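You operate a simulated robot arm through the tools that you are given. There is no shell and no other tool. Be economical: measure what you need, move in short steps, check, and stop when the job is done.

You run a simulated two-armed robot. Do the job below in one go: nothing can be reset, and whatever is moved stays where it is left.

JOB
Take the yellow cloth on the top of the low table and put it away on the top of the low stool. Open the top drawer, put the black elbow on the top of the low table away in the inside of the top drawer, then shut the drawer. Turn the middle white knob to 2. Fetch the black valve cap and set it on the shelf under the middle radiator. Take the green pad and leave it in the large black tray. Take the white cup and leave it on the top of the pale bench. Turn the left white knob to 1. Fetch the white elbow and set it on the top of the side table. Pick up the wool roll with one hand, pass it to the other hand and put it on the shelf under the right radiator. Take the right tray and leave it on the top of the blue bench. Shut the bottom drawer. Put the box labelled "nuts" from the counter of the grey rack on the top of the narrow shelf. Pull the traps bin open. Do these in any order. Set down upright: black elbow, white cup, white elbow, box.

It is judged by the outcome, as a careful person would: the job done as asked, and still so three seconds after it is handed in. It fails if anything else is knocked over, pushed out of place, dropped, spilled or broken. Lids that push on must go on centred and level and be pressed home; caps that screw on are set level and turned clockwise until they are tight. Flat cloth is picked up by pressing the open fingertips on it (5 to 10 N) and closing them slowly along it; thin cloth reads only 2 to 8 mm in the jaws.

ROBOT AND FRAMES
Two 7-joint arms with fingered hands on one trunk, on a base that drives. Base frame: it is fixed to the floor where the robot stands at the start and does not move with it; the origin is under the middle of the robot, x ahead of it, y to its left, z up; the surface under the hand at the start is at about z = 800. Lengths are in mm, angles in rad, forces in N, time in s.
The left shoulder is at the start at [58, 185, 1192], the right one opposite. With the tool pointing down near the work surface each hand reaches from about 100 to 820 mm from the robot's upright axis, wherever it stands, measured 20 degrees to its own side. Places, roughly: black elbow (11x6x12 cm) [400, 0, 900]; black valve cap (5x5x4 cm) [-2400, -100, 800]; bottom drawer [100, -4000, 600]; box [250, -4000, 1000]; green pad (10x7x4 cm) [-2500, 100, 800]; inside of the top drawer [400, -4000, 700]; large black tray (30x20x5 cm) [500, -300, 800]; left white knob [-4000, 100, 900]; middle white knob [-2200, -300, 900]; right tray (24x13x6 cm) [-3000, -1700, 500]; shelf under the middle radiator (103x15 cm) [-2180, -720, 440]; shelf under the right radiator (103x15 cm) [-3020, -1760, 440]; top drawer [300, -4000, 700]; top of the blue bench [-4300, -3500, 900]; top of the low stool [-7700, 1500, 300]; top of the narrow shelf [-3600, -4300, 800]; top of the pale bench [-4500, -400, 800]; top of the side table [-7500, -2300, 800]; traps bin [200, -3600, 700]; white cup (8x7x8 cm) [-3500, 600, 1100]; white elbow (11x6x12 cm) [-4200, -200, 900]; wool roll (3x3x10 cm) [-4500, -500, 900]; yellow cloth (11x7x4 cm) [500, 200, 800]. Payload 4 kg a hand.
The tool frame of a hand sits at the grasp point between the pads (the TCP): z along the fingers, y along the line on which they close. The tips reach 26 mm beyond it. The gripper opens to 132 mm. The gripper's body begins 73 mm behind the TCP. The gripper is a hand of 3 fingers: y runs from the thumb to the fingers, the wrist lies at [0, 0, -224] in the tool frame, and closing takes about 1.5 s.
Orientation is told as [roll, pitch, yaw] about the base's x, y, z axes, in that order, counted from this pose: with the fingers straight down and closing along the base's y, the tool's x points along the base's -x, its y along +y and its z along -z.

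CONTROLS
- The arms move only by the tool move_arm. It takes "left_deltas", "right_deltas" or both (then of equal length, played together; a hand with none holds still); each is a list of rows, each a list of 7 numbers: the shift along the tool's x, y, z in cm, then the turn, a rotation vector about the tool's x, y, z in rad, then the opening, from 0 (shut) to 1 (fully open). In form: [[dx, dy, dz, rx, ry, rz, gripper], ...]. A call has 1 to 12 rows; each row shifts and turns the commanded pose from where the row before left it, along the tool's axes as they then stand. Rows are played at 5 a second. More than 50 mm and 0.15 rad between two rows, or a gripper value outside its range, and nothing of the call is played. Where a pose cannot be reached the arm comes as near as it can. A force on the tool above 40 N (or 10 N above the force at the start of the call, whichever is more), or a blocked arm, ends the call early, and 0.2 s more pass. The fingers move at their own pace (about 72 mm/s each) and stop on an object; they squeeze with about 33 N. The grip force told is the motor's: it shows also when the fingers shut on nothing. Time passes only in rows, and 0.2 s behind the last, so rows that do not move let the fingers close. It gives the time, the measured TCP pose, the force on the tool (base axes), the opening and the grip force at its end, in the units of the frame above (readings bear some noise), with the torque about the TCP (base axes, N m) and any sound that the robot's microphone picked up.
- Cameras (640 x 400 px; columns grow to the right, rows downward): "scene" is now at [151.7, -27, 1403.2]; the picture's right is [-0.29, -0.95, 0.04], its down [-0.71, 0.19, -0.68] and it looks along [0.64, -0.23, -0.74] (base axes); focal length 260 px, centre (320, 200). "left" rides on the left gripper at [-62, 3, -92] in its tool frame; the picture's right is [-0.05, -1.00, 0.00], its down [0.83, -0.04, -0.56] and it looks along [0.55, -0.03, 0.83] (tool axes); focal length 230 px, centre (320, 200). "right" rides on the right gripper at [62, 3, -92] in its tool frame; the picture's right is [-0.05, 1.00, 0.00], its down [-0.83, -0.04, -0.55] and it looks along [-0.55, -0.03, 0.83] (tool axes); focal length 230 px, centre (320, 200). There is no depth. A picture from a camera that has moved, and an enlarged one, comes with that camera's place and axes in the base frame and with its lens.
- grab_frame(camera): a new picture of that camera. The clock stands still meanwhile.
- lift_body(by): slides the trunk up (or, below 0, down) by that many mm; the arms and the scene camera ride with it, the base frame stays. It gives what a move gives, with no picture.
- roll_base(legs): drives the robot by 1 to 6 legs, each [ahead, left, turn to the left] in mm, mm and rad, along the robot's own axes; the way and the turn of a leg run together, so that a leg with both is an arc; at most 1500 mm and 3.142 rad a leg. The arms and the cameras ride along, it lands a little off, and it stops where it bumps. It gives what a move gives.
- preshape(shape, hand): the hand has 3 fingers and takes this shape, open, in about a second: jaw (thumb against the fingers, like two jaws); tri (thumb and two fingers); tip (a fingertip pinch); poke (one finger out to press); point (the index stretched); flat (the hand flat); cup (the hand cupped); fist (a fist). The gripper value then closes the fingers along that shape, each until it touches; the sizes above hold for jaw. It gives what a move gives, with no picture.
- pan_tilt(pan, tilt): turns the head with the scene camera to pan (to the left, within 1.501 rad either way) and tilt (down, from -0.506 to 1.204), counted from straight ahead of the robot. It gives what a move gives.
- close_up(camera, box): a new picture of the part [left, top, right, bottom] of that camera's present view, enlarged. The clock stands still meanwhile.
- sign_off(): hands the job in; it is judged then, once.

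Work in short steps. Places have to be worked out from the pictures, the camera data and where the tool is seen: move nearer, look again, correct. Check each grasp and each placing, and mend what went wrong. You have 577 turns and 370 pictures in all, those below and enlarged ones among them. Open the grippers and draw the arms clear of the work before you hand the job in, unless the task says otherwise; then end with one line.

The tools are called as name(argument=value, ...) on one line, values as JSON. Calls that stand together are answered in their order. move_arm: Moves the arms, as the interface text tells. Its arguments: {"type":"object","properties":{"left_deltas":{"type":"array","items":{"type":"array","items":{"type":"number"}}},"right_deltas":{"type":"array","items":{"type":"array","items":{"type":"number"}}}},"required":[]} The other tools are called the same way: lift_body (by) slides the trunk up or down; preshape (shape, hand) gives the hand a shape; roll_base (legs) drives the base; pan_tilt (pan, tilt) turns the head that bears the scene camera; grab_frame (camera) takes a picture; close_up (camera, box) takes an enlarged picture of a part of a camera's view; sign_off () hands the job in.

At the start:

```text
time_s: 0.0
left_tool_pos: [525.9, 165.4, 1028.7]
left_tool_rot: [-0.001, -0.001, 0.002]
left_ft_force: [0.6, 0.0, -1.1]
left_ft_torque: [-0.02, -0.01, 0.01]
left_finger_gap: 132.0
left_finger_force: 0.0
left_shape: jaw
right_tool_pos: [545.1, -306.1, 1034.3]
right_tool_rot: [0.001, -0.001, 0.0]
right_ft_force: [0.1, 0.1, -0.4]
right_ft_torque: [0.02, -0.02, -0.03]
right_finger_gap: 131.8
right_finger_force: 0.0
right_shape: jaw
trunk travel left (down, up): [-225.0, 237.0]
robot x, y, heading: [0.5, -4.1, 0.008]
head pan, tilt: [-0.302, 0.689]
```

scene: 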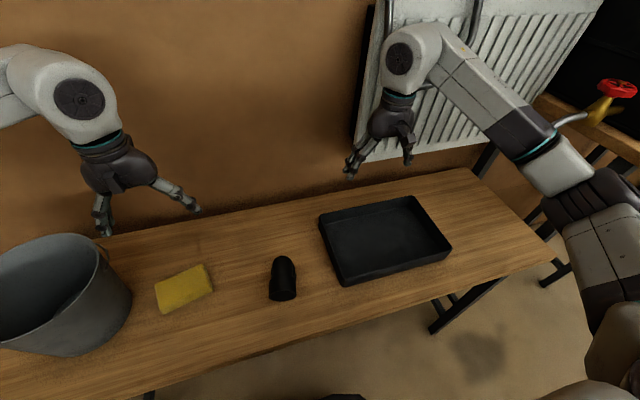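
right: 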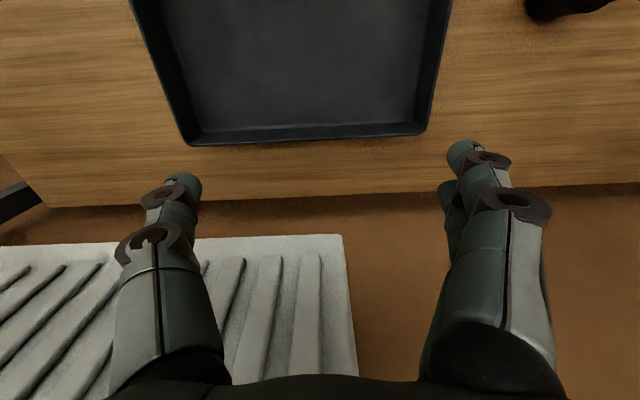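
left: 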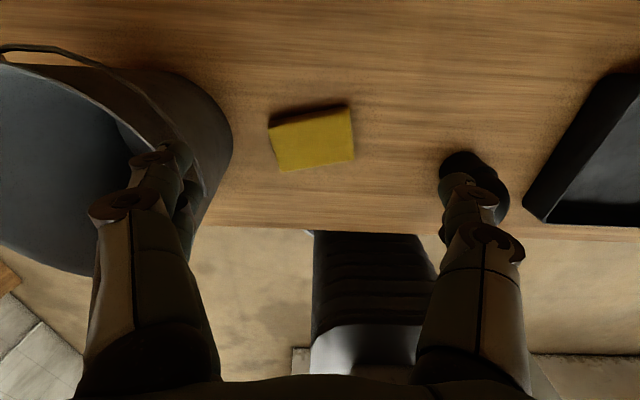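

The table shows the bucket, cloth (~[474,168,820]), black elbow (~[419,-48,850]) and the tray. I look at the elbow closely, to plan its grasp.

close_up(camera="scene", box=[120, 180, 380, 342])

close_up(camera="left", box=[240, 50, 560, 250])

```text
2.46 times, centred on (250, 261) of scene
camera zoom: at [151.7, -27.0, 1403.2], right [-0.29, -0.95, 0.04], down [-0.71, 0.19, -0.68], along [0.64, -0.23, -0.74], focal length 641 px, centre (492, 50)
```

zoom: 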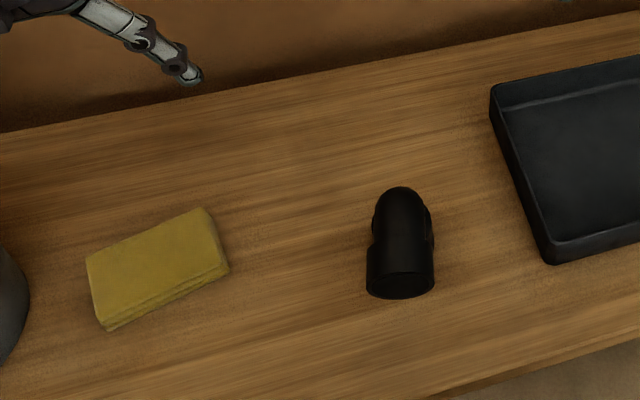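

```text
2.00 times, centred on (400, 150) of left
camera zoom: at [587.4, 168.3, 1119.6], right [0.05, -1.0, 0.0], down [-0.83, -0.04, 0.56], along [-0.55, -0.03, -0.83], focal length 460 px, centre (160, 300)
```

zoom: 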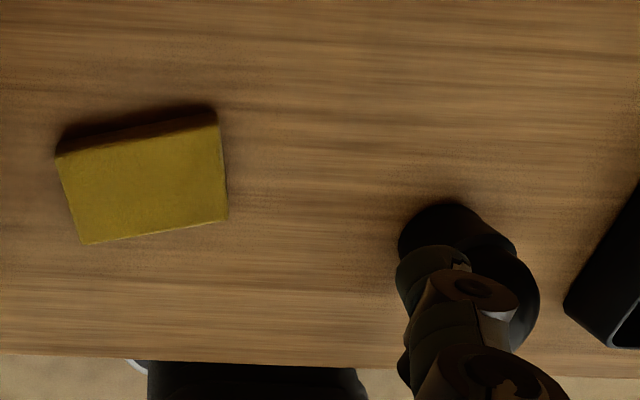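

The elbow seems to stand with its open branch toward me, about 6 cm wide along y. I bring the left hand over it at the present height and look with its camera.

move_arm(left_deltas=[[2.1, -4.2, 0, 0, 0, 0, 1], [2.1, -4.2, 0, 0, 0, 0, 1], [2.1, -4.2, 0, 0, 0, 0, 1], [2.1, -4.2, 0, 0, 0, 0, 1], [2.1, -4.2, 0, 0, 0, 0, 1]])

grab_frame(camera="left")

grab_frame(camera="scene")

```text
time_s: 1.2
left_tool_pos: [420.8, -46.6, 1027.4]
left_tool_rot: [0.002, 0.0, 0.0]
left_ft_force: [0.5, 0.2, -0.2]
left_ft_torque: [-0.01, 0.0, -0.02]
left_finger_gap: 131.8
left_finger_force: 0.0
left_shape: jaw
right_tool_pos: [544.9, -306.6, 1035.1]
right_tool_rot: [0.002, -0.001, 0.001]
right_ft_force: [-0.3, -0.1, -0.9]
right_ft_torque: [0.01, -0.03, -0.03]
right_finger_gap: 132.0
right_finger_force: 0.0
right_shape: jaw
trunk travel left (down, up): [-225.0, 237.0]
robot x, y, heading: [3.6, 1.5, -0.001]
head pan, tilt: [-0.302, 0.689]
```

```text
364 pictures are left
camera left: at [483.1, -44.5, 1119.9], right [0.05, -1.0, 0.0], down [-0.83, -0.05, 0.55], along [-0.55, -0.03, -0.83], focal length 230 px, centre (320, 200)
```

left: 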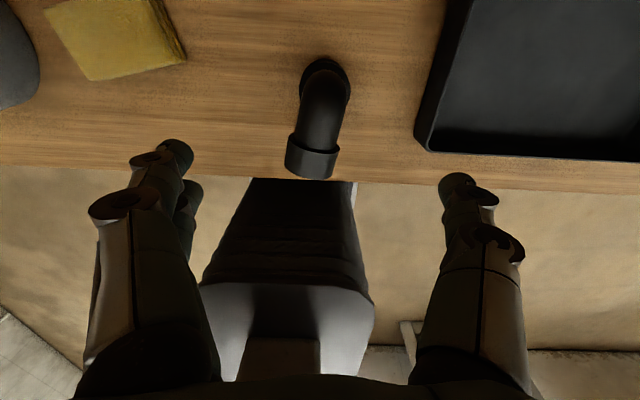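

```text
363 pictures are left
camera scene: at [151.3, -28.8, 1403.2], right [-0.29, -0.95, 0.04], down [-0.71, 0.19, -0.68], along [0.64, -0.23, -0.74], focal length 260 px, centre (320, 200)
```

scene: 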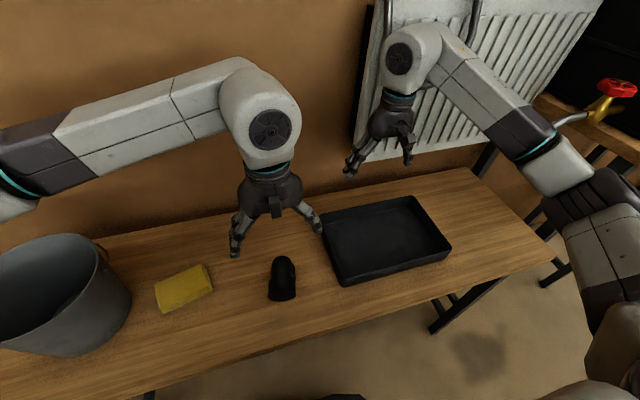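

The elbow stands on its foot at about [455,-51], with its outlet toward me at about [384,-42,890]. I go down astride the bend at x≈440, with TCP z≈865, and check before closing.

move_arm(left_deltas=[[-2.0, -0.2, 4, 0, 0, 0, 1], [0, 0, 4.2, 0, 0, 0, 1], [0, 0, 4, 0, 0, 0, 1], [0, 0, 4, 0, 0, 0, 1]])

grab_frame(camera="left")

close_up(camera="scene", box=[160, 180, 400, 330])

```text
time_s: 2.2
left_tool_pos: [439.3, -49.0, 866.8]
left_tool_rot: [0.0, -0.001, 0.003]
left_ft_force: [-0.2, -0.8, -0.2]
left_ft_torque: [0.0, 0.01, -0.02]
left_finger_gap: 132.0
left_finger_force: 0.1
left_shape: jaw
right_tool_pos: [545.7, -304.7, 1035.3]
right_tool_rot: [0.0, 0.002, 0.0]
right_ft_force: [-0.1, -0.1, -0.7]
right_ft_torque: [0.04, -0.01, 0.04]
right_finger_gap: 131.8
right_finger_force: 0.0
right_shape: jaw
trunk travel left (down, up): [-225.0, 237.0]
robot x, y, heading: [0.3, 0.7, -0.002]
head pan, tilt: [-0.302, 0.689]
```

```text
362 pictures are left
camera left: at [500.6, -44.1, 958.2], right [0.05, -1.0, 0.0], down [-0.83, -0.04, 0.56], along [-0.55, -0.03, -0.83], focal length 230 px, centre (320, 200)
```

left: 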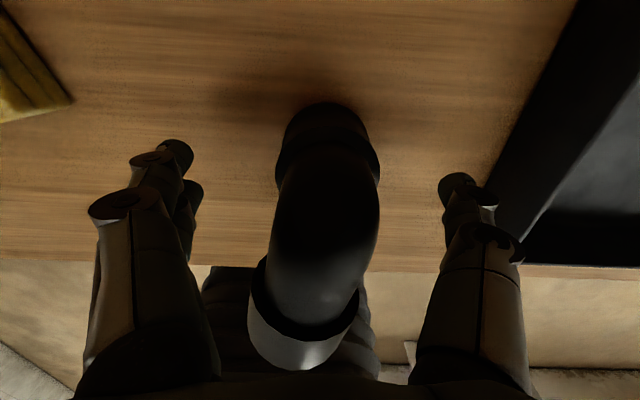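

```text
2.67 times, centred on (280, 255) of scene
camera zoom: at [152.3, -27.2, 1403.1], right [-0.29, -0.95, 0.04], down [-0.71, 0.19, -0.68], along [0.64, -0.23, -0.74], focal length 694 px, centre (427, 53)
```

zoom: 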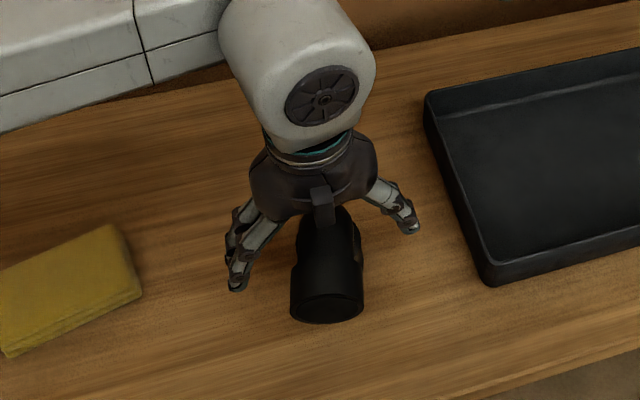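

The fingers stand clear on both sides and centred, so I close.

move_arm(left_deltas=[[0, 0, 0, 0, 0, 0, 0.5], [0, 0, 0, 0, 0, 0, 0.3], [0, 0, 0, 0, 0, 0, 0], [0, 0, 0, 0, 0, 0, 0], [0, 0, 0, 0, 0, 0, 0], [0, 0, 0, 0, 0, 0, 0], [0, 0, 0, 0, 0, 0, 0], [0, 0, 0, 0, 0, 0, 0], [0, 0, 0, 0, 0, 0, 0]])

grab_frame(camera="left")

```text
time_s: 4.2
left_tool_pos: [438.5, -47.6, 867.2]
left_tool_rot: [0.001, 0.0, 0.004]
left_ft_force: [-0.4, 0.1, -0.2]
left_ft_torque: [0.01, -0.02, 0.03]
left_finger_gap: 46.7
left_finger_force: 33.1
left_shape: jaw
right_tool_pos: [545.4, -305.6, 1034.7]
right_tool_rot: [0.002, 0.0, 0.001]
right_ft_force: [0.0, -0.5, -0.1]
right_ft_torque: [0.0, 0.0, 0.02]
right_finger_gap: 131.9
right_finger_force: 0.1
right_shape: jaw
trunk travel left (down, up): [-225.0, 237.0]
robot x, y, heading: [0.9, 2.0, -0.001]
head pan, tilt: [-0.302, 0.689]
```

```text
360 pictures are left
camera left: at [500.1, -44.0, 958.7], right [0.05, -1.0, 0.0], down [-0.83, -0.04, 0.56], along [-0.55, -0.03, -0.83], focal length 230 px, centre (320, 200)
```

left: 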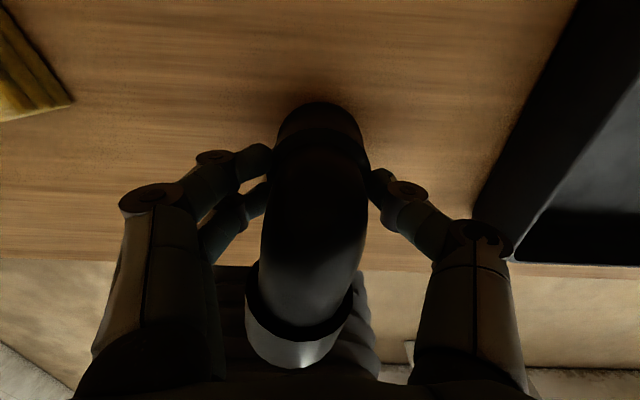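

A firm grip at 46.7 mm. I lift the elbow and draw both hands back toward the body.

move_arm(left_deltas=[[0, 0, -5, 0, 0, 0, 0], [0, 0, -5, 0, 0, 0, 0], [0, 0, -5, 0, 0, 0, 0], [0, 2, -4, 0, 0, 0, 0], [2, 3, 0, 0, 0, 0, 0], [4, 3, 0, 0, 0, 0, 0]], right_deltas=[[0, 0, 0, 0, 0, 0, 1], [4, 0, 0, 0, 0, 0, 1], [4, 0, 0, 0, 0, 0, 1], [4, 0, 0, 0, 0, 0, 1], [4, 0, 0, 0, 0, 0, 1], [4, 0, 0, 0, 0, 0, 1]])

roll_base(legs=[[-700, 0, 0]])

pan_tilt(pan=-1.2, tilt=0.35)

grab_frame(camera="scene")

```text
time_s: 5.6
left_tool_pos: [375.9, 34.2, 1059.3]
left_tool_rot: [-0.002, -0.004, 0.002]
left_ft_force: [0.7, 0.2, -1.4]
left_ft_torque: [0.0, -0.06, -0.06]
left_finger_gap: 46.5
left_finger_force: 32.2
left_shape: jaw
right_tool_pos: [341.0, -304.6, 1036.8]
right_tool_rot: [-0.003, -0.001, 0.001]
right_ft_force: [-0.5, 0.0, 0.2]
right_ft_torque: [0.01, -0.03, 0.02]
right_finger_gap: 131.7
right_finger_force: 0.0
right_shape: jaw
trunk travel left (down, up): [-225.0, 237.0]
robot x, y, heading: [-1.5, -1.5, 0.001]
head pan, tilt: [-0.302, 0.689]
```

```text
time_s: 9.4
left_tool_pos: [-319.4, 33.2, 1057.7]
left_tool_rot: [0.001, -0.001, 0.001]
left_ft_force: [-0.2, -0.5, -0.8]
left_ft_torque: [0.01, -0.02, -0.03]
left_finger_gap: 46.4
left_finger_force: 32.6
left_shape: jaw
right_tool_pos: [-355.2, -305.6, 1036.3]
right_tool_rot: [0.0, 0.0, -0.001]
right_ft_force: [0.0, 0.4, -0.4]
right_ft_torque: [0.03, -0.01, -0.01]
right_finger_gap: 131.9
right_finger_force: 0.0
right_shape: jaw
trunk travel left (down, up): [-225.0, 237.0]
robot x, y, heading: [-699.0, -0.4, 0.002]
head pan, tilt: [-0.302, 0.689]
```

```text
time_s: 10.6
left_tool_pos: [-319.0, 33.3, 1056.7]
left_tool_rot: [0.001, 0.0, 0.0]
left_ft_force: [0.0, -0.2, -1.1]
left_ft_torque: [0.02, -0.02, -0.01]
left_finger_gap: 46.4
left_finger_force: 32.6
left_shape: jaw
right_tool_pos: [-355.1, -304.8, 1035.6]
right_tool_rot: [-0.001, 0.001, -0.001]
right_ft_force: [-1.0, -0.7, 0.3]
right_ft_torque: [-0.05, 0.0, 0.02]
right_finger_gap: 132.0
right_finger_force: 0.0
right_shape: jaw
trunk travel left (down, up): [-225.0, 237.0]
robot x, y, heading: [-698.1, 0.7, -0.004]
head pan, tilt: [-1.201, 0.351]
```

```text
359 pictures are left
camera scene: at [-590.3, -88.1, 1440.3], right [-0.92, -0.36, 0.13], down [-0.26, 0.32, -0.91], along [0.29, -0.88, -0.39], focal length 260 px, centre (320, 200)
```

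scene: 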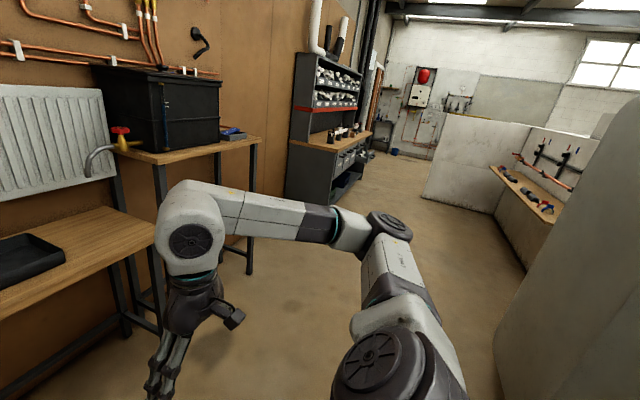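

The corridor toward the grey rack is clear (partition at x≈-1500). I strafe right 2.6 m and look again.

roll_base(legs=[[0, -1300, 0], [0, -1300, 0]])

pan_tilt(pan=-0.7, tilt=0.4)

grab_frame(camera="scene")

```text
time_s: 23.4
left_tool_pos: [-306.9, -2578.6, 1056.9]
left_tool_rot: [0.0, 0.0, 0.014]
left_ft_force: [0.7, 0.2, -0.2]
left_ft_torque: [0.02, -0.03, -0.01]
left_finger_gap: 46.7
left_finger_force: 32.6
left_shape: jaw
right_tool_pos: [-337.3, -2918.2, 1035.6]
right_tool_rot: [0.0, -0.002, 0.013]
right_ft_force: [-0.4, 0.2, 0.2]
right_ft_torque: [0.0, -0.02, 0.0]
right_finger_gap: 131.9
right_finger_force: 0.2
right_shape: jaw
trunk travel left (down, up): [-225.0, 237.0]
robot x, y, heading: [-687.8, -2613.5, 0.012]
head pan, tilt: [-1.201, 0.351]
```

```text
time_s: 24.3
left_tool_pos: [-307.4, -2577.6, 1057.9]
left_tool_rot: [0.0, 0.0, 0.016]
left_ft_force: [-0.8, -0.2, -0.9]
left_ft_torque: [0.02, -0.04, -0.01]
left_finger_gap: 46.5
left_finger_force: 33.1
left_shape: jaw
right_tool_pos: [-336.7, -2918.3, 1035.0]
right_tool_rot: [0.0, 0.0, 0.014]
right_ft_force: [-0.9, -0.3, -0.5]
right_ft_torque: [0.01, -0.01, 0.01]
right_finger_gap: 131.7
right_finger_force: 0.1
right_shape: jaw
trunk travel left (down, up): [-225.0, 237.0]
robot x, y, heading: [-687.5, -2620.0, 0.018]
head pan, tilt: [-0.7, 0.4]
```

```text
358 pictures are left
camera scene: at [-540.6, -2676.4, 1430.5], right [-0.63, -0.77, 0.09], down [-0.43, 0.25, -0.87], along [0.65, -0.59, -0.49], focal length 260 px, centre (320, 200)
```

scene: 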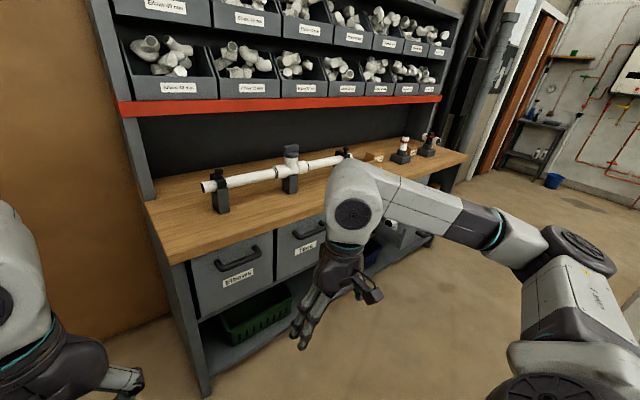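

The rack has drawers with handles under the counter. I go 950 mm further right, to stand in front of its right part.

roll_base(legs=[[0, -950, 0]])

pan_tilt(pan=-0.3, tilt=0.5)

grab_frame(camera="scene")

```text
time_s: 29.3
left_tool_pos: [-304.7, -3549.4, 1057.9]
left_tool_rot: [0.001, 0.0, -0.008]
left_ft_force: [1.0, 0.8, -0.6]
left_ft_torque: [0.03, 0.02, 0.02]
left_finger_gap: 46.4
left_finger_force: 33.1
left_shape: jaw
right_tool_pos: [-341.6, -3888.2, 1035.2]
right_tool_rot: [0.001, 0.0, -0.009]
right_ft_force: [-0.8, 1.1, -0.7]
right_ft_torque: [-0.02, 0.01, 0.01]
right_finger_gap: 131.9
right_finger_force: 0.1
right_shape: jaw
trunk travel left (down, up): [-225.0, 237.0]
robot x, y, heading: [-684.7, -3576.8, -0.007]
head pan, tilt: [-0.7, 0.4]
```

```text
time_s: 30.2
left_tool_pos: [-303.6, -3549.6, 1057.4]
left_tool_rot: [0.001, -0.001, -0.007]
left_ft_force: [-0.3, 1.4, -0.6]
left_ft_torque: [-0.02, -0.01, 0.02]
left_finger_gap: 46.6
left_finger_force: 33.4
left_shape: jaw
right_tool_pos: [-341.3, -3888.0, 1035.7]
right_tool_rot: [0.0, 0.001, -0.008]
right_ft_force: [-1.0, -0.4, -0.1]
right_ft_torque: [0.04, 0.02, 0.03]
right_finger_gap: 132.0
right_finger_force: 0.0
right_shape: jaw
trunk travel left (down, up): [-225.0, 237.0]
robot x, y, heading: [-679.5, -3582.5, -0.009]
head pan, tilt: [-0.3, 0.499]
```

```text
357 pictures are left
camera scene: at [-524.7, -3609.1, 1419.1], right [-0.3, -0.95, 0.04], down [-0.58, 0.15, -0.8], along [0.76, -0.27, -0.59], focal length 260 px, centre (320, 200)
```

scene: 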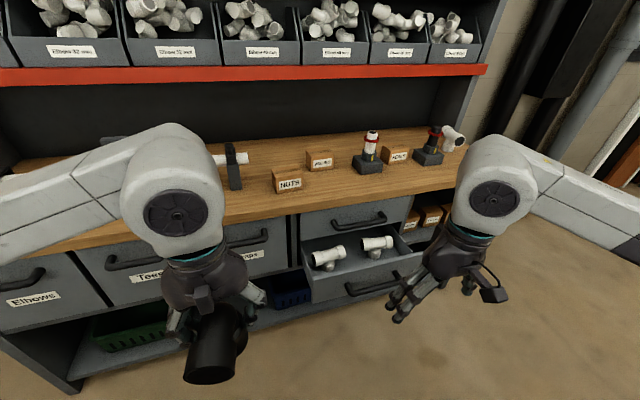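

The top drawer's bar handle is near [210,-4045,720], and the bottom drawer stands open with its front near x≈-20. I go right 370 mm, then look at them straight on.

roll_base(legs=[[0, -370, 0.01]])

pan_tilt(pan=0.0, tilt=0.6)

grab_frame(camera="scene")

```text
time_s: 32.5
left_tool_pos: [-306.2, -3915.2, 1057.9]
left_tool_rot: [0.002, 0.0, -0.003]
left_ft_force: [0.3, 0.2, -1.9]
left_ft_torque: [0.01, -0.03, -0.01]
left_finger_gap: 46.4
left_finger_force: 33.3
left_shape: jaw
right_tool_pos: [-343.1, -4255.2, 1035.1]
right_tool_rot: [0.002, 0.001, -0.004]
right_ft_force: [-0.1, -0.1, -1.0]
right_ft_torque: [0.01, -0.01, -0.02]
right_finger_gap: 131.9
right_finger_force: 0.1
right_shape: jaw
trunk travel left (down, up): [-225.0, 237.0]
robot x, y, heading: [-687.9, -3948.5, -0.007]
head pan, tilt: [-0.3, 0.499]
```

```text
time_s: 33.4
left_tool_pos: [-307.7, -3914.4, 1057.9]
left_tool_rot: [0.001, 0.001, -0.004]
left_ft_force: [-0.4, 0.3, -1.1]
left_ft_torque: [0.0, 0.02, 0.01]
left_finger_gap: 46.5
left_finger_force: 32.9
left_shape: jaw
right_tool_pos: [-343.6, -4253.9, 1035.6]
right_tool_rot: [-0.002, 0.0, -0.005]
right_ft_force: [-0.3, -0.5, 0.3]
right_ft_torque: [0.02, -0.03, -0.01]
right_finger_gap: 132.0
right_finger_force: 0.0
right_shape: jaw
trunk travel left (down, up): [-225.0, 237.0]
robot x, y, heading: [-687.3, -3946.2, -0.004]
head pan, tilt: [0.0, 0.6]
```

```text
356 pictures are left
camera scene: at [-526.8, -3949.3, 1409.9], right [-0.01, -1.0, 0.0], down [-0.68, 0.0, -0.74], along [0.74, 0.0, -0.68], focal length 260 px, centre (320, 200)
```

scene: 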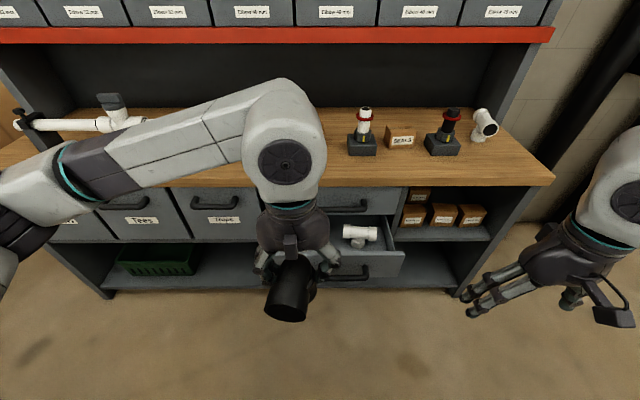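

The left arm blocks the view, so I move that hand 25 cm left and start turning the right hand forward (pitch -90° in steps).

move_arm(left_deltas=[[0, 5, 0, 0, 0, 0, 0], [0, 5, 0, 0, 0, 0, 0], [0, 5, 0, 0, 0, 0, 0], [0, 5, 0, 0, 0, 0, 0], [0, 5, 0, 0, 0, 0, 0], [0, 0, 0, 0, 0, 0, 0], [0, 0, 0, 0, 0, 0, 0], [0, 0, 0, 0, 0, 0, 0], [0, 0, 0, 0, 0, 0, 0], [0, 0, 0, 0, 0, 0, 0], [0, 0, 0, 0, 0, 0, 0]], right_deltas=[[0, 0, 0, 0, -0.145, 0, 1], [0, 0, 0, 0, -0.145, 0, 1], [0, 0, 0, 0, -0.145, 0, 1], [0, 0, 0, 0, -0.145, 0, 1], [0, 0, 0, 0, -0.145, 0, 1], [0, 0, 0, 0, -0.145, 0, 1], [0, 0, 0, 0, -0.145, 0, 1], [0, 0, 0, 0, -0.145, 0, 1], [0, 0, 0, 0, -0.145, 0, 1], [0, 0, 0, 0, -0.145, 0, 1], [0, 0, 0, 0, -0.12, 0, 1]])

grab_frame(camera="scene")

```text
time_s: 35.8
left_tool_pos: [-307.3, -3666.7, 1058.1]
left_tool_rot: [0.001, 0.0, -0.004]
left_ft_force: [-0.7, 0.5, -1.8]
left_ft_torque: [-0.04, -0.04, 0.0]
left_finger_gap: 46.6
left_finger_force: 33.3
left_shape: jaw
right_tool_pos: [-140.5, -4248.9, 1128.3]
right_tool_rot: [0.046, -1.443, -0.041]
right_ft_force: [0.7, 0.6, 0.1]
right_ft_torque: [0.04, -0.02, -0.03]
right_finger_gap: 132.0
right_finger_force: 0.1
right_shape: jaw
right hand out of reach, approached as far as the arm can: row 3, 4, 5, 6, 7, 8, 9, 10, 11
trunk travel left (down, up): [-225.0, 237.0]
robot x, y, heading: [-686.0, -3943.0, -0.005]
head pan, tilt: [0.0, 0.6]
```

```text
355 pictures are left
camera scene: at [-528.1, -3948.7, 1410.1], right [-0.01, -1.0, 0.0], down [-0.68, 0.0, -0.74], along [0.74, 0.0, -0.68], focal length 260 px, centre (320, 200)
```

scene: 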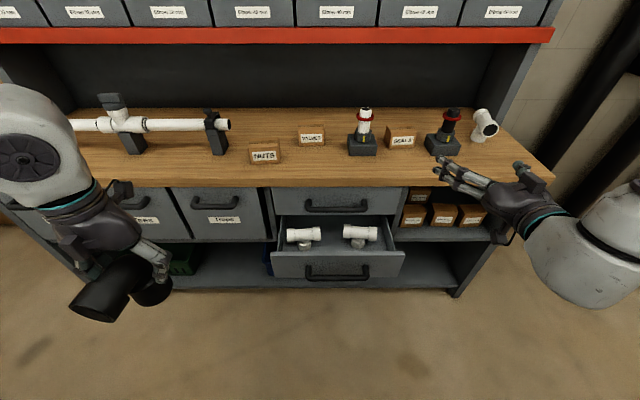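

Triangulation gives: counter at z≈870 with its front edge at x≈122, top handle ~[120,-4002,768], bottom drawer handle ~[-33,-4007,605], NUTS box label ~[250,-3756,902]. I lower the trunk 200 mm, then bring the right hand in front of the bottom drawer.

lift_body(by=-200)

move_arm(right_deltas=[[0, 0, 5, 0, 0, 0, 1], [4, 0, 4, 0, 0, 0, 1], [4, 2, 4, 0, 0, 0, 1], [4, 4, 0, 0, 0, 0, 1], [4, 4, 0, 0, 0, 0, 1], [4, 4, 0, 0, 0, 0, 0]])

```text
time_s: 37.9
left_tool_pos: [-306.6, -3665.2, 857.7]
left_tool_rot: [0.001, -0.003, -0.002]
left_ft_force: [0.3, 0.4, -0.5]
left_ft_torque: [0.0, -0.04, 0.01]
left_finger_gap: 46.4
left_finger_force: 32.9
left_shape: jaw
right_tool_pos: [-84.8, -4250.2, 725.0]
right_tool_rot: [0.021, -1.11, -0.015]
right_ft_force: [-0.9, 0.6, 0.6]
right_ft_torque: [0.0, 0.02, 0.02]
right_finger_gap: 131.8
right_finger_force: 0.0
right_shape: jaw
trunk travel left (down, up): [-25.0, 437.0]
robot x, y, heading: [-689.1, -3948.8, -0.008]
head pan, tilt: [0.0, 0.6]
```

```text
refused: row 2 steps farther than a row can; nothing moved
```

The hand sagged toward its commanded pose but touched nothing. I feed the command forward in small rows until the pose is reachable.

move_arm(right_deltas=[[0, 0, 4, 0, 0, 0, 1], [0, 0, 4, 0, 0, 0, 1], [0, 0, 4, 0, 0, 0, 1], [0, 0, 4, 0, 0, 0, 1]])

```text
time_s: 38.9
left_tool_pos: [-307.7, -3664.0, 858.4]
left_tool_rot: [0.001, -0.002, -0.005]
left_ft_force: [-0.5, 0.4, -1.6]
left_ft_torque: [-0.02, -0.03, 0.0]
left_finger_gap: 46.6
left_finger_force: 32.7
left_shape: jaw
right_tool_pos: [62.4, -4260.3, 682.6]
right_tool_rot: [0.002, -1.113, 0.007]
right_ft_force: [2.9, 2.1, 9.9]
right_ft_torque: [0.84, -0.17, -0.13]
right_finger_gap: 132.0
right_finger_force: 0.1
right_shape: jaw
right hand out of reach, approached as far as the arm can: row 2, 3, 4
trunk travel left (down, up): [-25.0, 437.0]
robot x, y, heading: [-681.6, -3947.1, -0.008]
head pan, tilt: [0.0, 0.6]
```

The hand reads a force of ~10 N near the open shelf. I look before moving on.

grab_frame(camera="scene")

grab_frame(camera="right")

```text
354 pictures are left
camera scene: at [-358.1, -3949.3, 1116.6], right [-0.01, -1.0, 0.0], down [-0.88, 0.0, -0.47], along [0.47, 0.0, -0.88], focal length 260 px, centre (320, 200)
```

scene: 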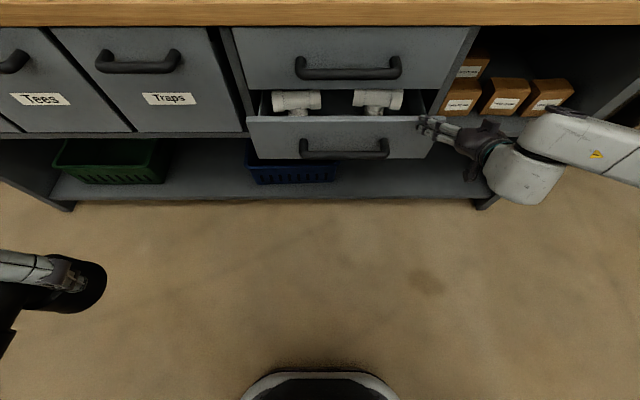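

```text
353 pictures are left
camera right: at [-46.1, -4258.4, 666.8], right [0.01, 1.0, 0.05], down [-0.13, -0.04, 0.99], along [0.99, -0.02, 0.13], focal length 230 px, centre (320, 200)
```

right: 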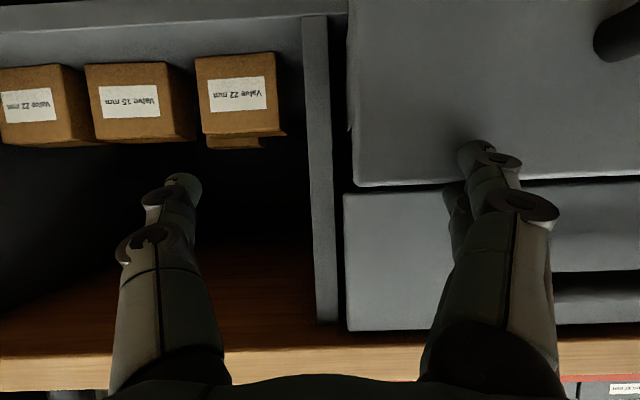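

The torso leans forward as it lowers, so I'm too close. I retract the hand along its own axis and back the base 250 mm.

move_arm(right_deltas=[[0, 0, -4, 0, 0, 0, 1], [0, 0, -4, 0, 0, 0, 1]])

roll_base(legs=[[-250, 0, 0.007]])

move_arm(right_deltas=[[0, 0, 0, 0, -0.145, 0, 1], [0, 0, 0, 0, -0.145, 0, 1], [0, 0, 0, 0, -0.145, 0, 1], [0, 0, 0, 0, 0, 0, 1]])

```text
time_s: 39.5
left_tool_pos: [-307.4, -3666.2, 858.7]
left_tool_rot: [-0.001, -0.001, -0.002]
left_ft_force: [0.2, -0.2, -0.7]
left_ft_torque: [0.03, 0.0, -0.01]
left_finger_gap: 46.7
left_finger_force: 33.0
left_shape: jaw
right_tool_pos: [-9.1, -4260.0, 712.9]
right_tool_rot: [0.019, -1.108, -0.015]
right_ft_force: [-1.0, -0.1, -0.5]
right_ft_torque: [0.0, -0.04, 0.02]
right_finger_gap: 131.8
right_finger_force: 0.0
right_shape: jaw
trunk travel left (down, up): [-25.0, 437.0]
robot x, y, heading: [-687.9, -3948.6, -0.004]
head pan, tilt: [0.0, 0.6]
```

```text
time_s: 41.3
left_tool_pos: [-558.1, -3661.9, 857.8]
left_tool_rot: [0.001, -0.002, 0.003]
left_ft_force: [0.4, -0.3, -0.2]
left_ft_torque: [0.02, -0.04, 0.01]
left_finger_gap: 46.5
left_finger_force: 32.7
left_shape: jaw
right_tool_pos: [-254.5, -4256.4, 713.6]
right_tool_rot: [0.019, -1.108, -0.009]
right_ft_force: [0.1, 0.0, 0.0]
right_ft_torque: [-0.02, 0.02, 0.04]
right_finger_gap: 131.8
right_finger_force: 0.1
right_shape: jaw
trunk travel left (down, up): [-25.0, 437.0]
robot x, y, heading: [-934.1, -3950.3, 0.004]
head pan, tilt: [0.0, 0.6]
```

```text
time_s: 42.3
left_tool_pos: [-556.3, -3662.4, 857.6]
left_tool_rot: [-0.001, 0.0, 0.004]
left_ft_force: [0.5, 0.4, -0.9]
left_ft_torque: [-0.04, -0.03, -0.01]
left_finger_gap: 46.4
left_finger_force: 32.6
left_shape: jaw
right_tool_pos: [-249.8, -4256.9, 723.1]
right_tool_rot: [0.024, -1.148, -0.011]
right_ft_force: [0.0, -0.1, -0.2]
right_ft_torque: [-0.02, 0.04, 0.0]
right_finger_gap: 131.9
right_finger_force: 0.1
right_shape: jaw
right hand out of reach, approached as far as the arm can: row 1, 2, 3
trunk travel left (down, up): [-25.0, 437.0]
robot x, y, heading: [-931.9, -3948.9, 0.002]
head pan, tilt: [0.0, 0.6]
```

A pitch of about -1.15 seems to be the limit in this roll. I try rolling the hand about its own axis toward vertical closing.

move_arm(right_deltas=[[0, 0, 0, 0, 0, 0.14, 1], [0, 0, 0, 0, 0, 0.14, 1], [0, 0, 0, 0, 0, 0.14, 1], [0, 0, 0, 0, 0, 0.14, 1], [0, 0, 0, 0, 0, 0.14, 1], [0, 0, 0, 0, 0, 0.14, 1], [0, 0, 0, 0, 0, 0.14, 1], [0, 0, 0, 0, 0, 0.14, 1], [0, 0, 0, 0, 0, 0.14, 1], [0, 0, 0, 0, 0, 0.14, 1], [0, 0, 0, 0, 0, 0.14, 1]])

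grab_frame(camera="scene")

```text
time_s: 44.7
left_tool_pos: [-555.4, -3662.3, 857.2]
left_tool_rot: [0.0, 0.0, 0.005]
left_ft_force: [-0.2, 0.2, -0.5]
left_ft_torque: [0.03, -0.02, -0.03]
left_finger_gap: 46.2
left_finger_force: 32.7
left_shape: jaw
right_tool_pos: [-250.6, -4368.9, 790.8]
right_tool_rot: [1.13, -0.142, -1.59]
right_ft_force: [1.1, -0.3, 0.4]
right_ft_torque: [0.0, 0.0, 0.0]
right_finger_gap: 131.9
right_finger_force: 0.0
right_shape: jaw
right hand out of reach, approached as far as the arm can: row 1, 2, 3, 4, 5, 6
trunk travel left (down, up): [-25.0, 437.0]
robot x, y, heading: [-932.5, -3945.4, 0.001]
head pan, tilt: [0.0, 0.6]
```

```text
352 pictures are left
camera scene: at [-603.9, -3947.1, 1115.6], right [0.0, -1.0, 0.0], down [-0.88, 0.0, -0.47], along [0.47, 0.0, -0.88], focal length 260 px, centre (320, 200)
```

scene: 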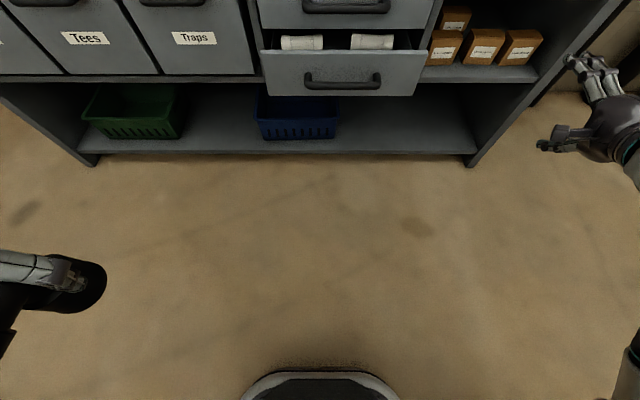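

The hand now points forward and 25° down with its closing plane upright. I shut the fingers and slide it left in front of the bottom drawer.

move_arm(right_deltas=[[4.7, 0, 0, 0, 0, 0, 0], [4.7, 0, 0, 0, 0, 0, 0], [4.7, 0, 0, 0, 0, 0, 0], [4.7, 0, 0, 0, 0, 0, 0], [4.7, 0, 0, 0, 0, 0, 0], [4.7, 0, 0, 0, 0, 0, 0], [4.7, 0, 0, 0, 0, 0, 0], [4.7, 0, 0, 0, 0, 0, 0], [0, 0, 0, 0, 0, 0, 0]])

pan_tilt(pan=0, tilt=0.3)

grab_frame(camera="scene")

```text
time_s: 46.7
left_tool_pos: [-555.1, -3662.5, 857.3]
left_tool_rot: [0.0, -0.001, 0.006]
left_ft_force: [-0.3, -0.2, -1.7]
left_ft_torque: [0.0, -0.07, 0.0]
left_finger_gap: 46.4
left_finger_force: 32.5
left_shape: jaw
right_tool_pos: [-296.1, -4240.6, 754.7]
right_tool_rot: [1.132, -0.134, -1.563]
right_ft_force: [0.3, -0.8, -0.1]
right_ft_torque: [0.0, -0.01, 0.0]
right_finger_gap: 0.0
right_finger_force: 33.0
right_shape: jaw
right hand out of reach, approached as far as the arm can: row 3, 4, 5, 6, 7, 8
trunk travel left (down, up): [-25.0, 437.0]
robot x, y, heading: [-932.1, -3945.8, 0.005]
head pan, tilt: [0.0, 0.6]
```

```text
time_s: 47.5
left_tool_pos: [-555.6, -3662.1, 858.2]
left_tool_rot: [0.0, -0.001, 0.003]
left_ft_force: [-0.5, 0.6, -1.2]
left_ft_torque: [0.0, -0.01, -0.01]
left_finger_gap: 46.4
left_finger_force: 33.3
left_shape: jaw
right_tool_pos: [-296.2, -4241.0, 754.6]
right_tool_rot: [1.131, -0.135, -1.563]
right_ft_force: [-0.1, -0.1, 0.3]
right_ft_torque: [-0.01, -0.01, 0.0]
right_finger_gap: 0.2
right_finger_force: 32.6
right_shape: jaw
trunk travel left (down, up): [-25.0, 437.0]
robot x, y, heading: [-934.9, -3946.6, -0.0]
head pan, tilt: [0.0, 0.3]
```

```text
351 pictures are left
camera scene: at [-587.1, -3947.3, 1137.7], right [0.0, -1.0, 0.0], down [-0.71, 0.0, -0.71], along [0.71, 0.0, -0.71], focal length 260 px, centre (320, 200)
```

scene: 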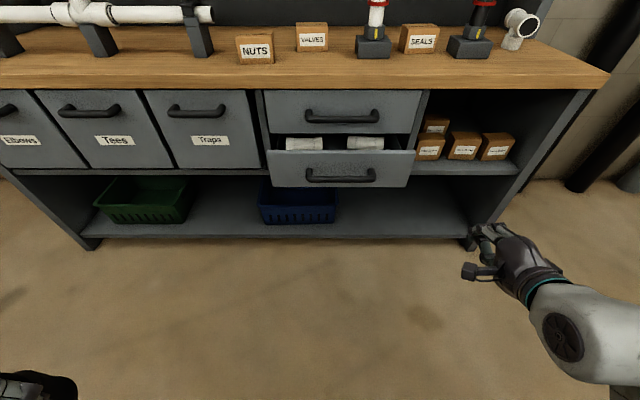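

The arm can't swing farther left with this hand pose, so I shift the base 234 mm left instead, then reach forward to the drawer front above its handle.

roll_base(legs=[[0, 234, 0]])

move_arm(right_deltas=[[0.3, 0.2, 4, 0, 0, 0, 0], [0.3, 0.2, 4, 0, 0, 0, 0], [0.3, 0.2, 4, 0, 0, 0, 0], [0.3, 0.2, 4, 0, 0, 0, 0]])

grab_frame(camera="scene")

```text
time_s: 49.3
left_tool_pos: [-555.9, -3425.4, 857.2]
left_tool_rot: [-0.001, -0.003, 0.005]
left_ft_force: [0.6, -0.1, -1.6]
left_ft_torque: [-0.05, -0.02, 0.0]
left_finger_gap: 46.3
left_finger_force: 32.9
left_shape: jaw
right_tool_pos: [-295.0, -4005.7, 755.0]
right_tool_rot: [1.13, -0.136, -1.563]
right_ft_force: [0.4, 0.1, -0.1]
right_ft_torque: [-0.01, -0.01, -0.02]
right_finger_gap: 0.0
right_finger_force: 32.8
right_shape: jaw
trunk travel left (down, up): [-25.0, 437.0]
robot x, y, heading: [-935.8, -3716.2, 0.003]
head pan, tilt: [0.0, 0.3]
```

```text
time_s: 50.3
left_tool_pos: [-557.4, -3426.3, 856.8]
left_tool_rot: [0.0, 0.0, 0.004]
left_ft_force: [-0.1, -0.5, -0.7]
left_ft_torque: [0.02, -0.05, 0.04]
left_finger_gap: 46.4
left_finger_force: 33.2
left_shape: jaw
right_tool_pos: [-150.1, -4031.3, 693.7]
right_tool_rot: [1.133, -0.13, -1.554]
right_ft_force: [-0.3, -0.3, -0.3]
right_ft_torque: [0.02, -0.01, 0.0]
right_finger_gap: 0.0
right_finger_force: 33.2
right_shape: jaw
right hand out of reach, approached as far as the arm can: row 1, 2, 3, 4
trunk travel left (down, up): [-25.0, 437.0]
robot x, y, heading: [-934.5, -3708.0, 0.0]
head pan, tilt: [0.0, 0.3]
```

```text
350 pictures are left
camera scene: at [-587.1, -3712.1, 1137.5], right [0.0, -1.0, 0.0], down [-0.71, 0.0, -0.71], along [0.71, 0.0, -0.71], focal length 260 px, centre (320, 200)
```

scene: 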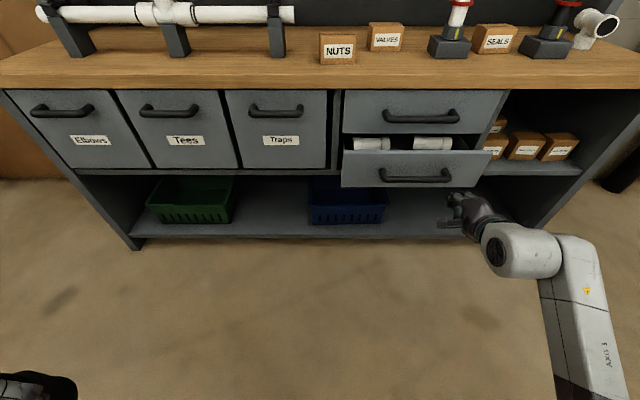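

Triangulating afresh: bottom handle at about [16,-4007,629], top handle at [150,-4013,763]. I move the shut fingers level and forward toward the drawer front.

move_arm(right_deltas=[[0.8, 1.2, 3.8, 0, 0, 0, 0], [0.8, 1.2, 3.8, 0, 0, 0, 0], [0.8, 1.2, 3.8, 0, 0, 0, 0], [0, 0, 0, 0, 0, 0, 0]])

```text
time_s: 51.3
left_tool_pos: [-557.6, -3426.3, 857.0]
left_tool_rot: [-0.001, 0.0, 0.005]
left_ft_force: [-0.2, -0.2, -1.2]
left_ft_torque: [0.0, -0.01, 0.02]
left_finger_gap: 46.5
left_finger_force: 33.1
left_shape: jaw
right_tool_pos: [-34.4, -4037.4, 673.6]
right_tool_rot: [1.133, -0.132, -1.553]
right_ft_force: [0.2, 0.6, -0.6]
right_ft_torque: [-0.02, 0.03, 0.05]
right_finger_gap: 0.0
right_finger_force: 32.6
right_shape: jaw
right hand out of reach, approached as far as the arm can: row 1, 2, 3
trunk travel left (down, up): [-25.0, 437.0]
robot x, y, heading: [-934.9, -3712.3, 0.009]
head pan, tilt: [0.0, 0.3]
```

The tips are ~5 cm short of the drawer front at z≈663. I push level, in 3 cm rows, watching the force.

move_arm(right_deltas=[[0, 1.4, 2.6, 0, 0, 0, 0], [0, 1.4, 2.6, 0, 0, 0, 0], [0, 1.4, 2.6, 0, 0, 0, 0], [0, 0, 0, 0, 0, 0, 0]])

grab_frame(camera="scene")

```text
time_s: 52.3
left_tool_pos: [-557.8, -3427.1, 856.5]
left_tool_rot: [0.001, 0.001, 0.005]
left_ft_force: [0.3, -0.2, -0.5]
left_ft_torque: [-0.01, -0.03, 0.0]
left_finger_gap: 46.4
left_finger_force: 33.0
left_shape: jaw
right_tool_pos: [53.9, -4036.5, 679.8]
right_tool_rot: [1.132, -0.135, -1.563]
right_ft_force: [0.2, 0.2, -0.2]
right_ft_torque: [0.01, -0.03, -0.01]
right_finger_gap: 0.3
right_finger_force: 32.8
right_shape: jaw
trunk travel left (down, up): [-25.0, 437.0]
robot x, y, heading: [-933.0, -3713.7, 0.003]
head pan, tilt: [0.0, 0.3]
```

```text
349 pictures are left
camera scene: at [-587.7, -3712.2, 1137.7], right [0.0, -1.0, 0.0], down [-0.71, 0.0, -0.71], along [0.71, 0.0, -0.71], focal length 260 px, centre (320, 200)
```

scene: 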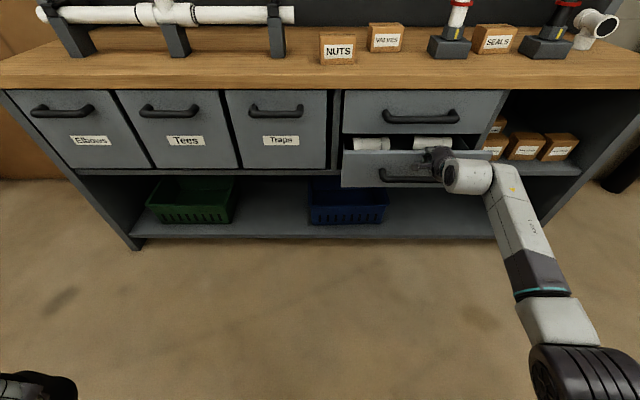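

No contact yet. I zoom in to see the fingertips against the drawer edge.

close_up(camera="scene", box=[330, 80, 530, 205])

grab_frame(camera="right")

```text
3.20 times, centred on (430, 142) of scene
camera zoom: at [-587.7, -3712.2, 1137.7], right [0.0, -1.0, 0.0], down [-0.71, 0.0, -0.71], along [0.71, 0.0, -0.71], focal length 833 px, centre (-32, 384)
```

zoom: 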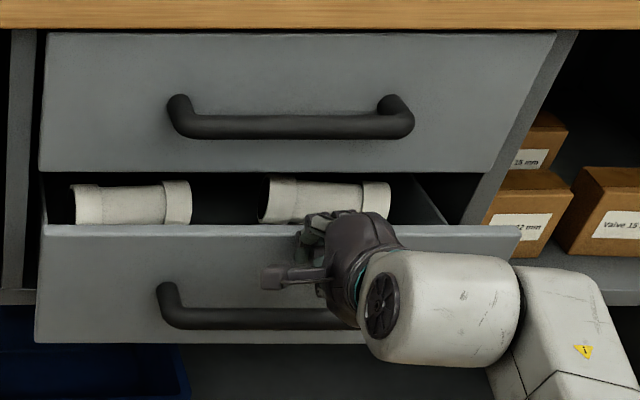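

```text
347 pictures are left
camera right: at [-28.3, -3971.1, 712.6], right [0.42, 0.07, 0.9], down [-0.51, -0.8, 0.31], along [0.74, -0.59, -0.3], focal length 230 px, centre (320, 200)
```

right: 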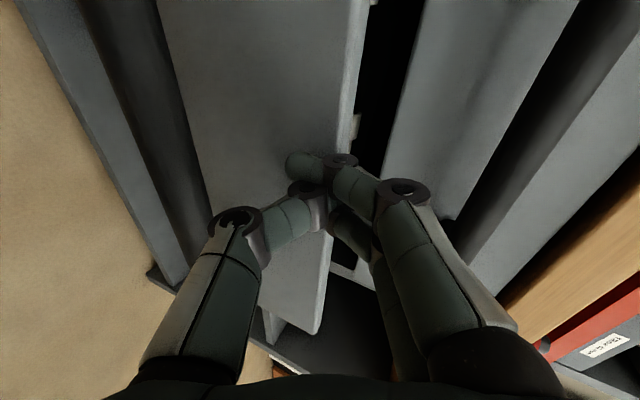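

The tips are just at the upper edge of the drawer front. I go down 4 cm and push on.

move_arm(right_deltas=[[0, -3.8, 0.5, 0, 0, 0, 0], [0, 1.4, 2.6, 0, 0, 0, 0], [0, 1.4, 2.6, 0, 0, 0, 0], [0, 0, 0, 0, 0, 0, 0]])

close_up(camera="scene", box=[330, 80, 530, 205])

```text
time_s: 53.3
left_tool_pos: [-557.1, -3428.0, 857.1]
left_tool_rot: [-0.002, -0.001, 0.006]
left_ft_force: [-0.3, -0.3, -1.2]
left_ft_torque: [0.04, -0.03, -0.02]
left_finger_gap: 46.4
left_finger_force: 32.7
left_shape: jaw
right_tool_pos: [100.4, -4040.3, 645.1]
right_tool_rot: [1.133, -0.135, -1.564]
right_ft_force: [-0.1, 0.6, -0.9]
right_ft_torque: [-0.01, 0.03, 0.01]
right_finger_gap: 0.0
right_finger_force: 33.0
right_shape: jaw
trunk travel left (down, up): [-25.0, 437.0]
robot x, y, heading: [-934.5, -3712.5, 0.005]
head pan, tilt: [0.0, 0.3]
```

```text
3.20 times, centred on (430, 142) of scene
camera zoom: at [-587.5, -3712.1, 1137.7], right [0.0, -1.0, 0.0], down [-0.71, 0.0, -0.71], along [0.71, 0.0, -0.71], focal length 833 px, centre (-32, 384)
```

zoom: 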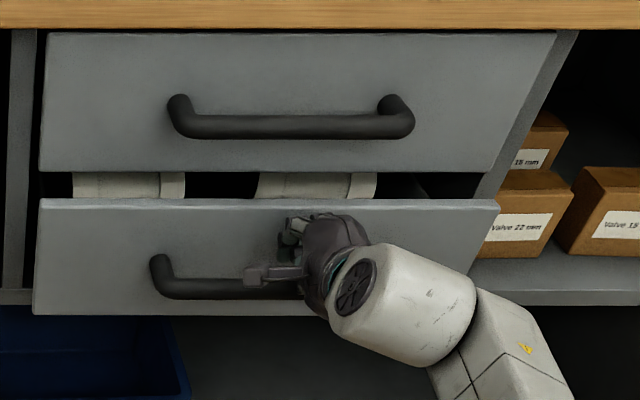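

The drawer is sliding in without measurable force. I push on, 10 cm more, until it stops.

move_arm(right_deltas=[[0, 1.4, 2.6, 0, 0, 0, 0], [0, 1.4, 2.6, 0, 0, 0, 0], [0, 1.4, 2.6, 0, 0, 0, 0], [0, 0.5, 0.9, 0, 0, 0, 0], [0, 0, 0, 0, 0, 0, 0]])

close_up(camera="scene", box=[330, 80, 530, 205])

```text
time_s: 54.5
left_tool_pos: [-556.3, -3427.8, 857.0]
left_tool_rot: [0.001, 0.0, 0.006]
left_ft_force: [0.6, -1.2, -1.4]
left_ft_torque: [0.02, -0.02, 0.0]
left_finger_gap: 46.4
left_finger_force: 32.5
left_shape: jaw
right_tool_pos: [118.5, -4048.5, 662.4]
right_tool_rot: [1.132, -0.134, -1.565]
right_ft_force: [-0.1, 0.5, 0.7]
right_ft_torque: [0.0, 0.02, 0.0]
right_finger_gap: 0.1
right_finger_force: 33.0
right_shape: jaw
right hand out of reach, approached as far as the arm can: row 1, 2, 3, 4
trunk travel left (down, up): [-25.0, 437.0]
robot x, y, heading: [-933.5, -3712.8, 0.001]
head pan, tilt: [0.0, 0.3]
```

```text
3.20 times, centred on (430, 142) of scene
camera zoom: at [-587.6, -3712.0, 1137.7], right [0.0, -1.0, 0.0], down [-0.71, 0.0, -0.71], along [0.71, 0.0, -0.71], focal length 833 px, centre (-32, 384)
```

zoom: 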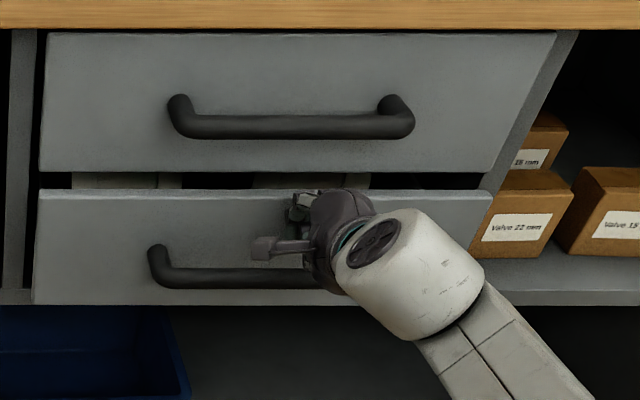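

Arm extension ends here. I drive the base forward 45 mm to finish the push.

roll_base(legs=[[45, 0, 0]])

close_up(camera="scene", box=[330, 80, 530, 205])

```text
time_s: 55.4
left_tool_pos: [-526.5, -3426.5, 857.3]
left_tool_rot: [0.001, -0.002, 0.004]
left_ft_force: [0.5, 0.5, -0.5]
left_ft_torque: [-0.01, 0.0, 0.0]
left_finger_gap: 46.6
left_finger_force: 33.2
left_shape: jaw
right_tool_pos: [147.6, -4050.1, 663.1]
right_tool_rot: [1.13, -0.135, -1.565]
right_ft_force: [-3.8, 0.8, 3.6]
right_ft_torque: [0.02, -0.12, 0.03]
right_finger_gap: 0.0
right_finger_force: 33.3
right_shape: jaw
trunk travel left (down, up): [-25.0, 437.0]
robot x, y, heading: [-906.0, -3712.5, 0.003]
head pan, tilt: [0.0, 0.3]
stopped in leg 1: the force on the tool passed its limit at 78 N (the readings are from after the stop); the commanded pose is now the measured one
```

```text
3.20 times, centred on (430, 142) of scene
camera zoom: at [-558.5, -3711.9, 1138.3], right [0.0, -1.0, 0.0], down [-0.7, 0.0, -0.71], along [0.71, 0.0, -0.7], focal length 833 px, centre (-32, 384)
```

zoom: 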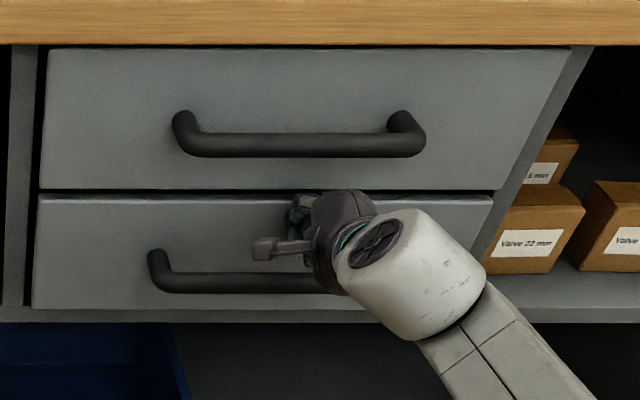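

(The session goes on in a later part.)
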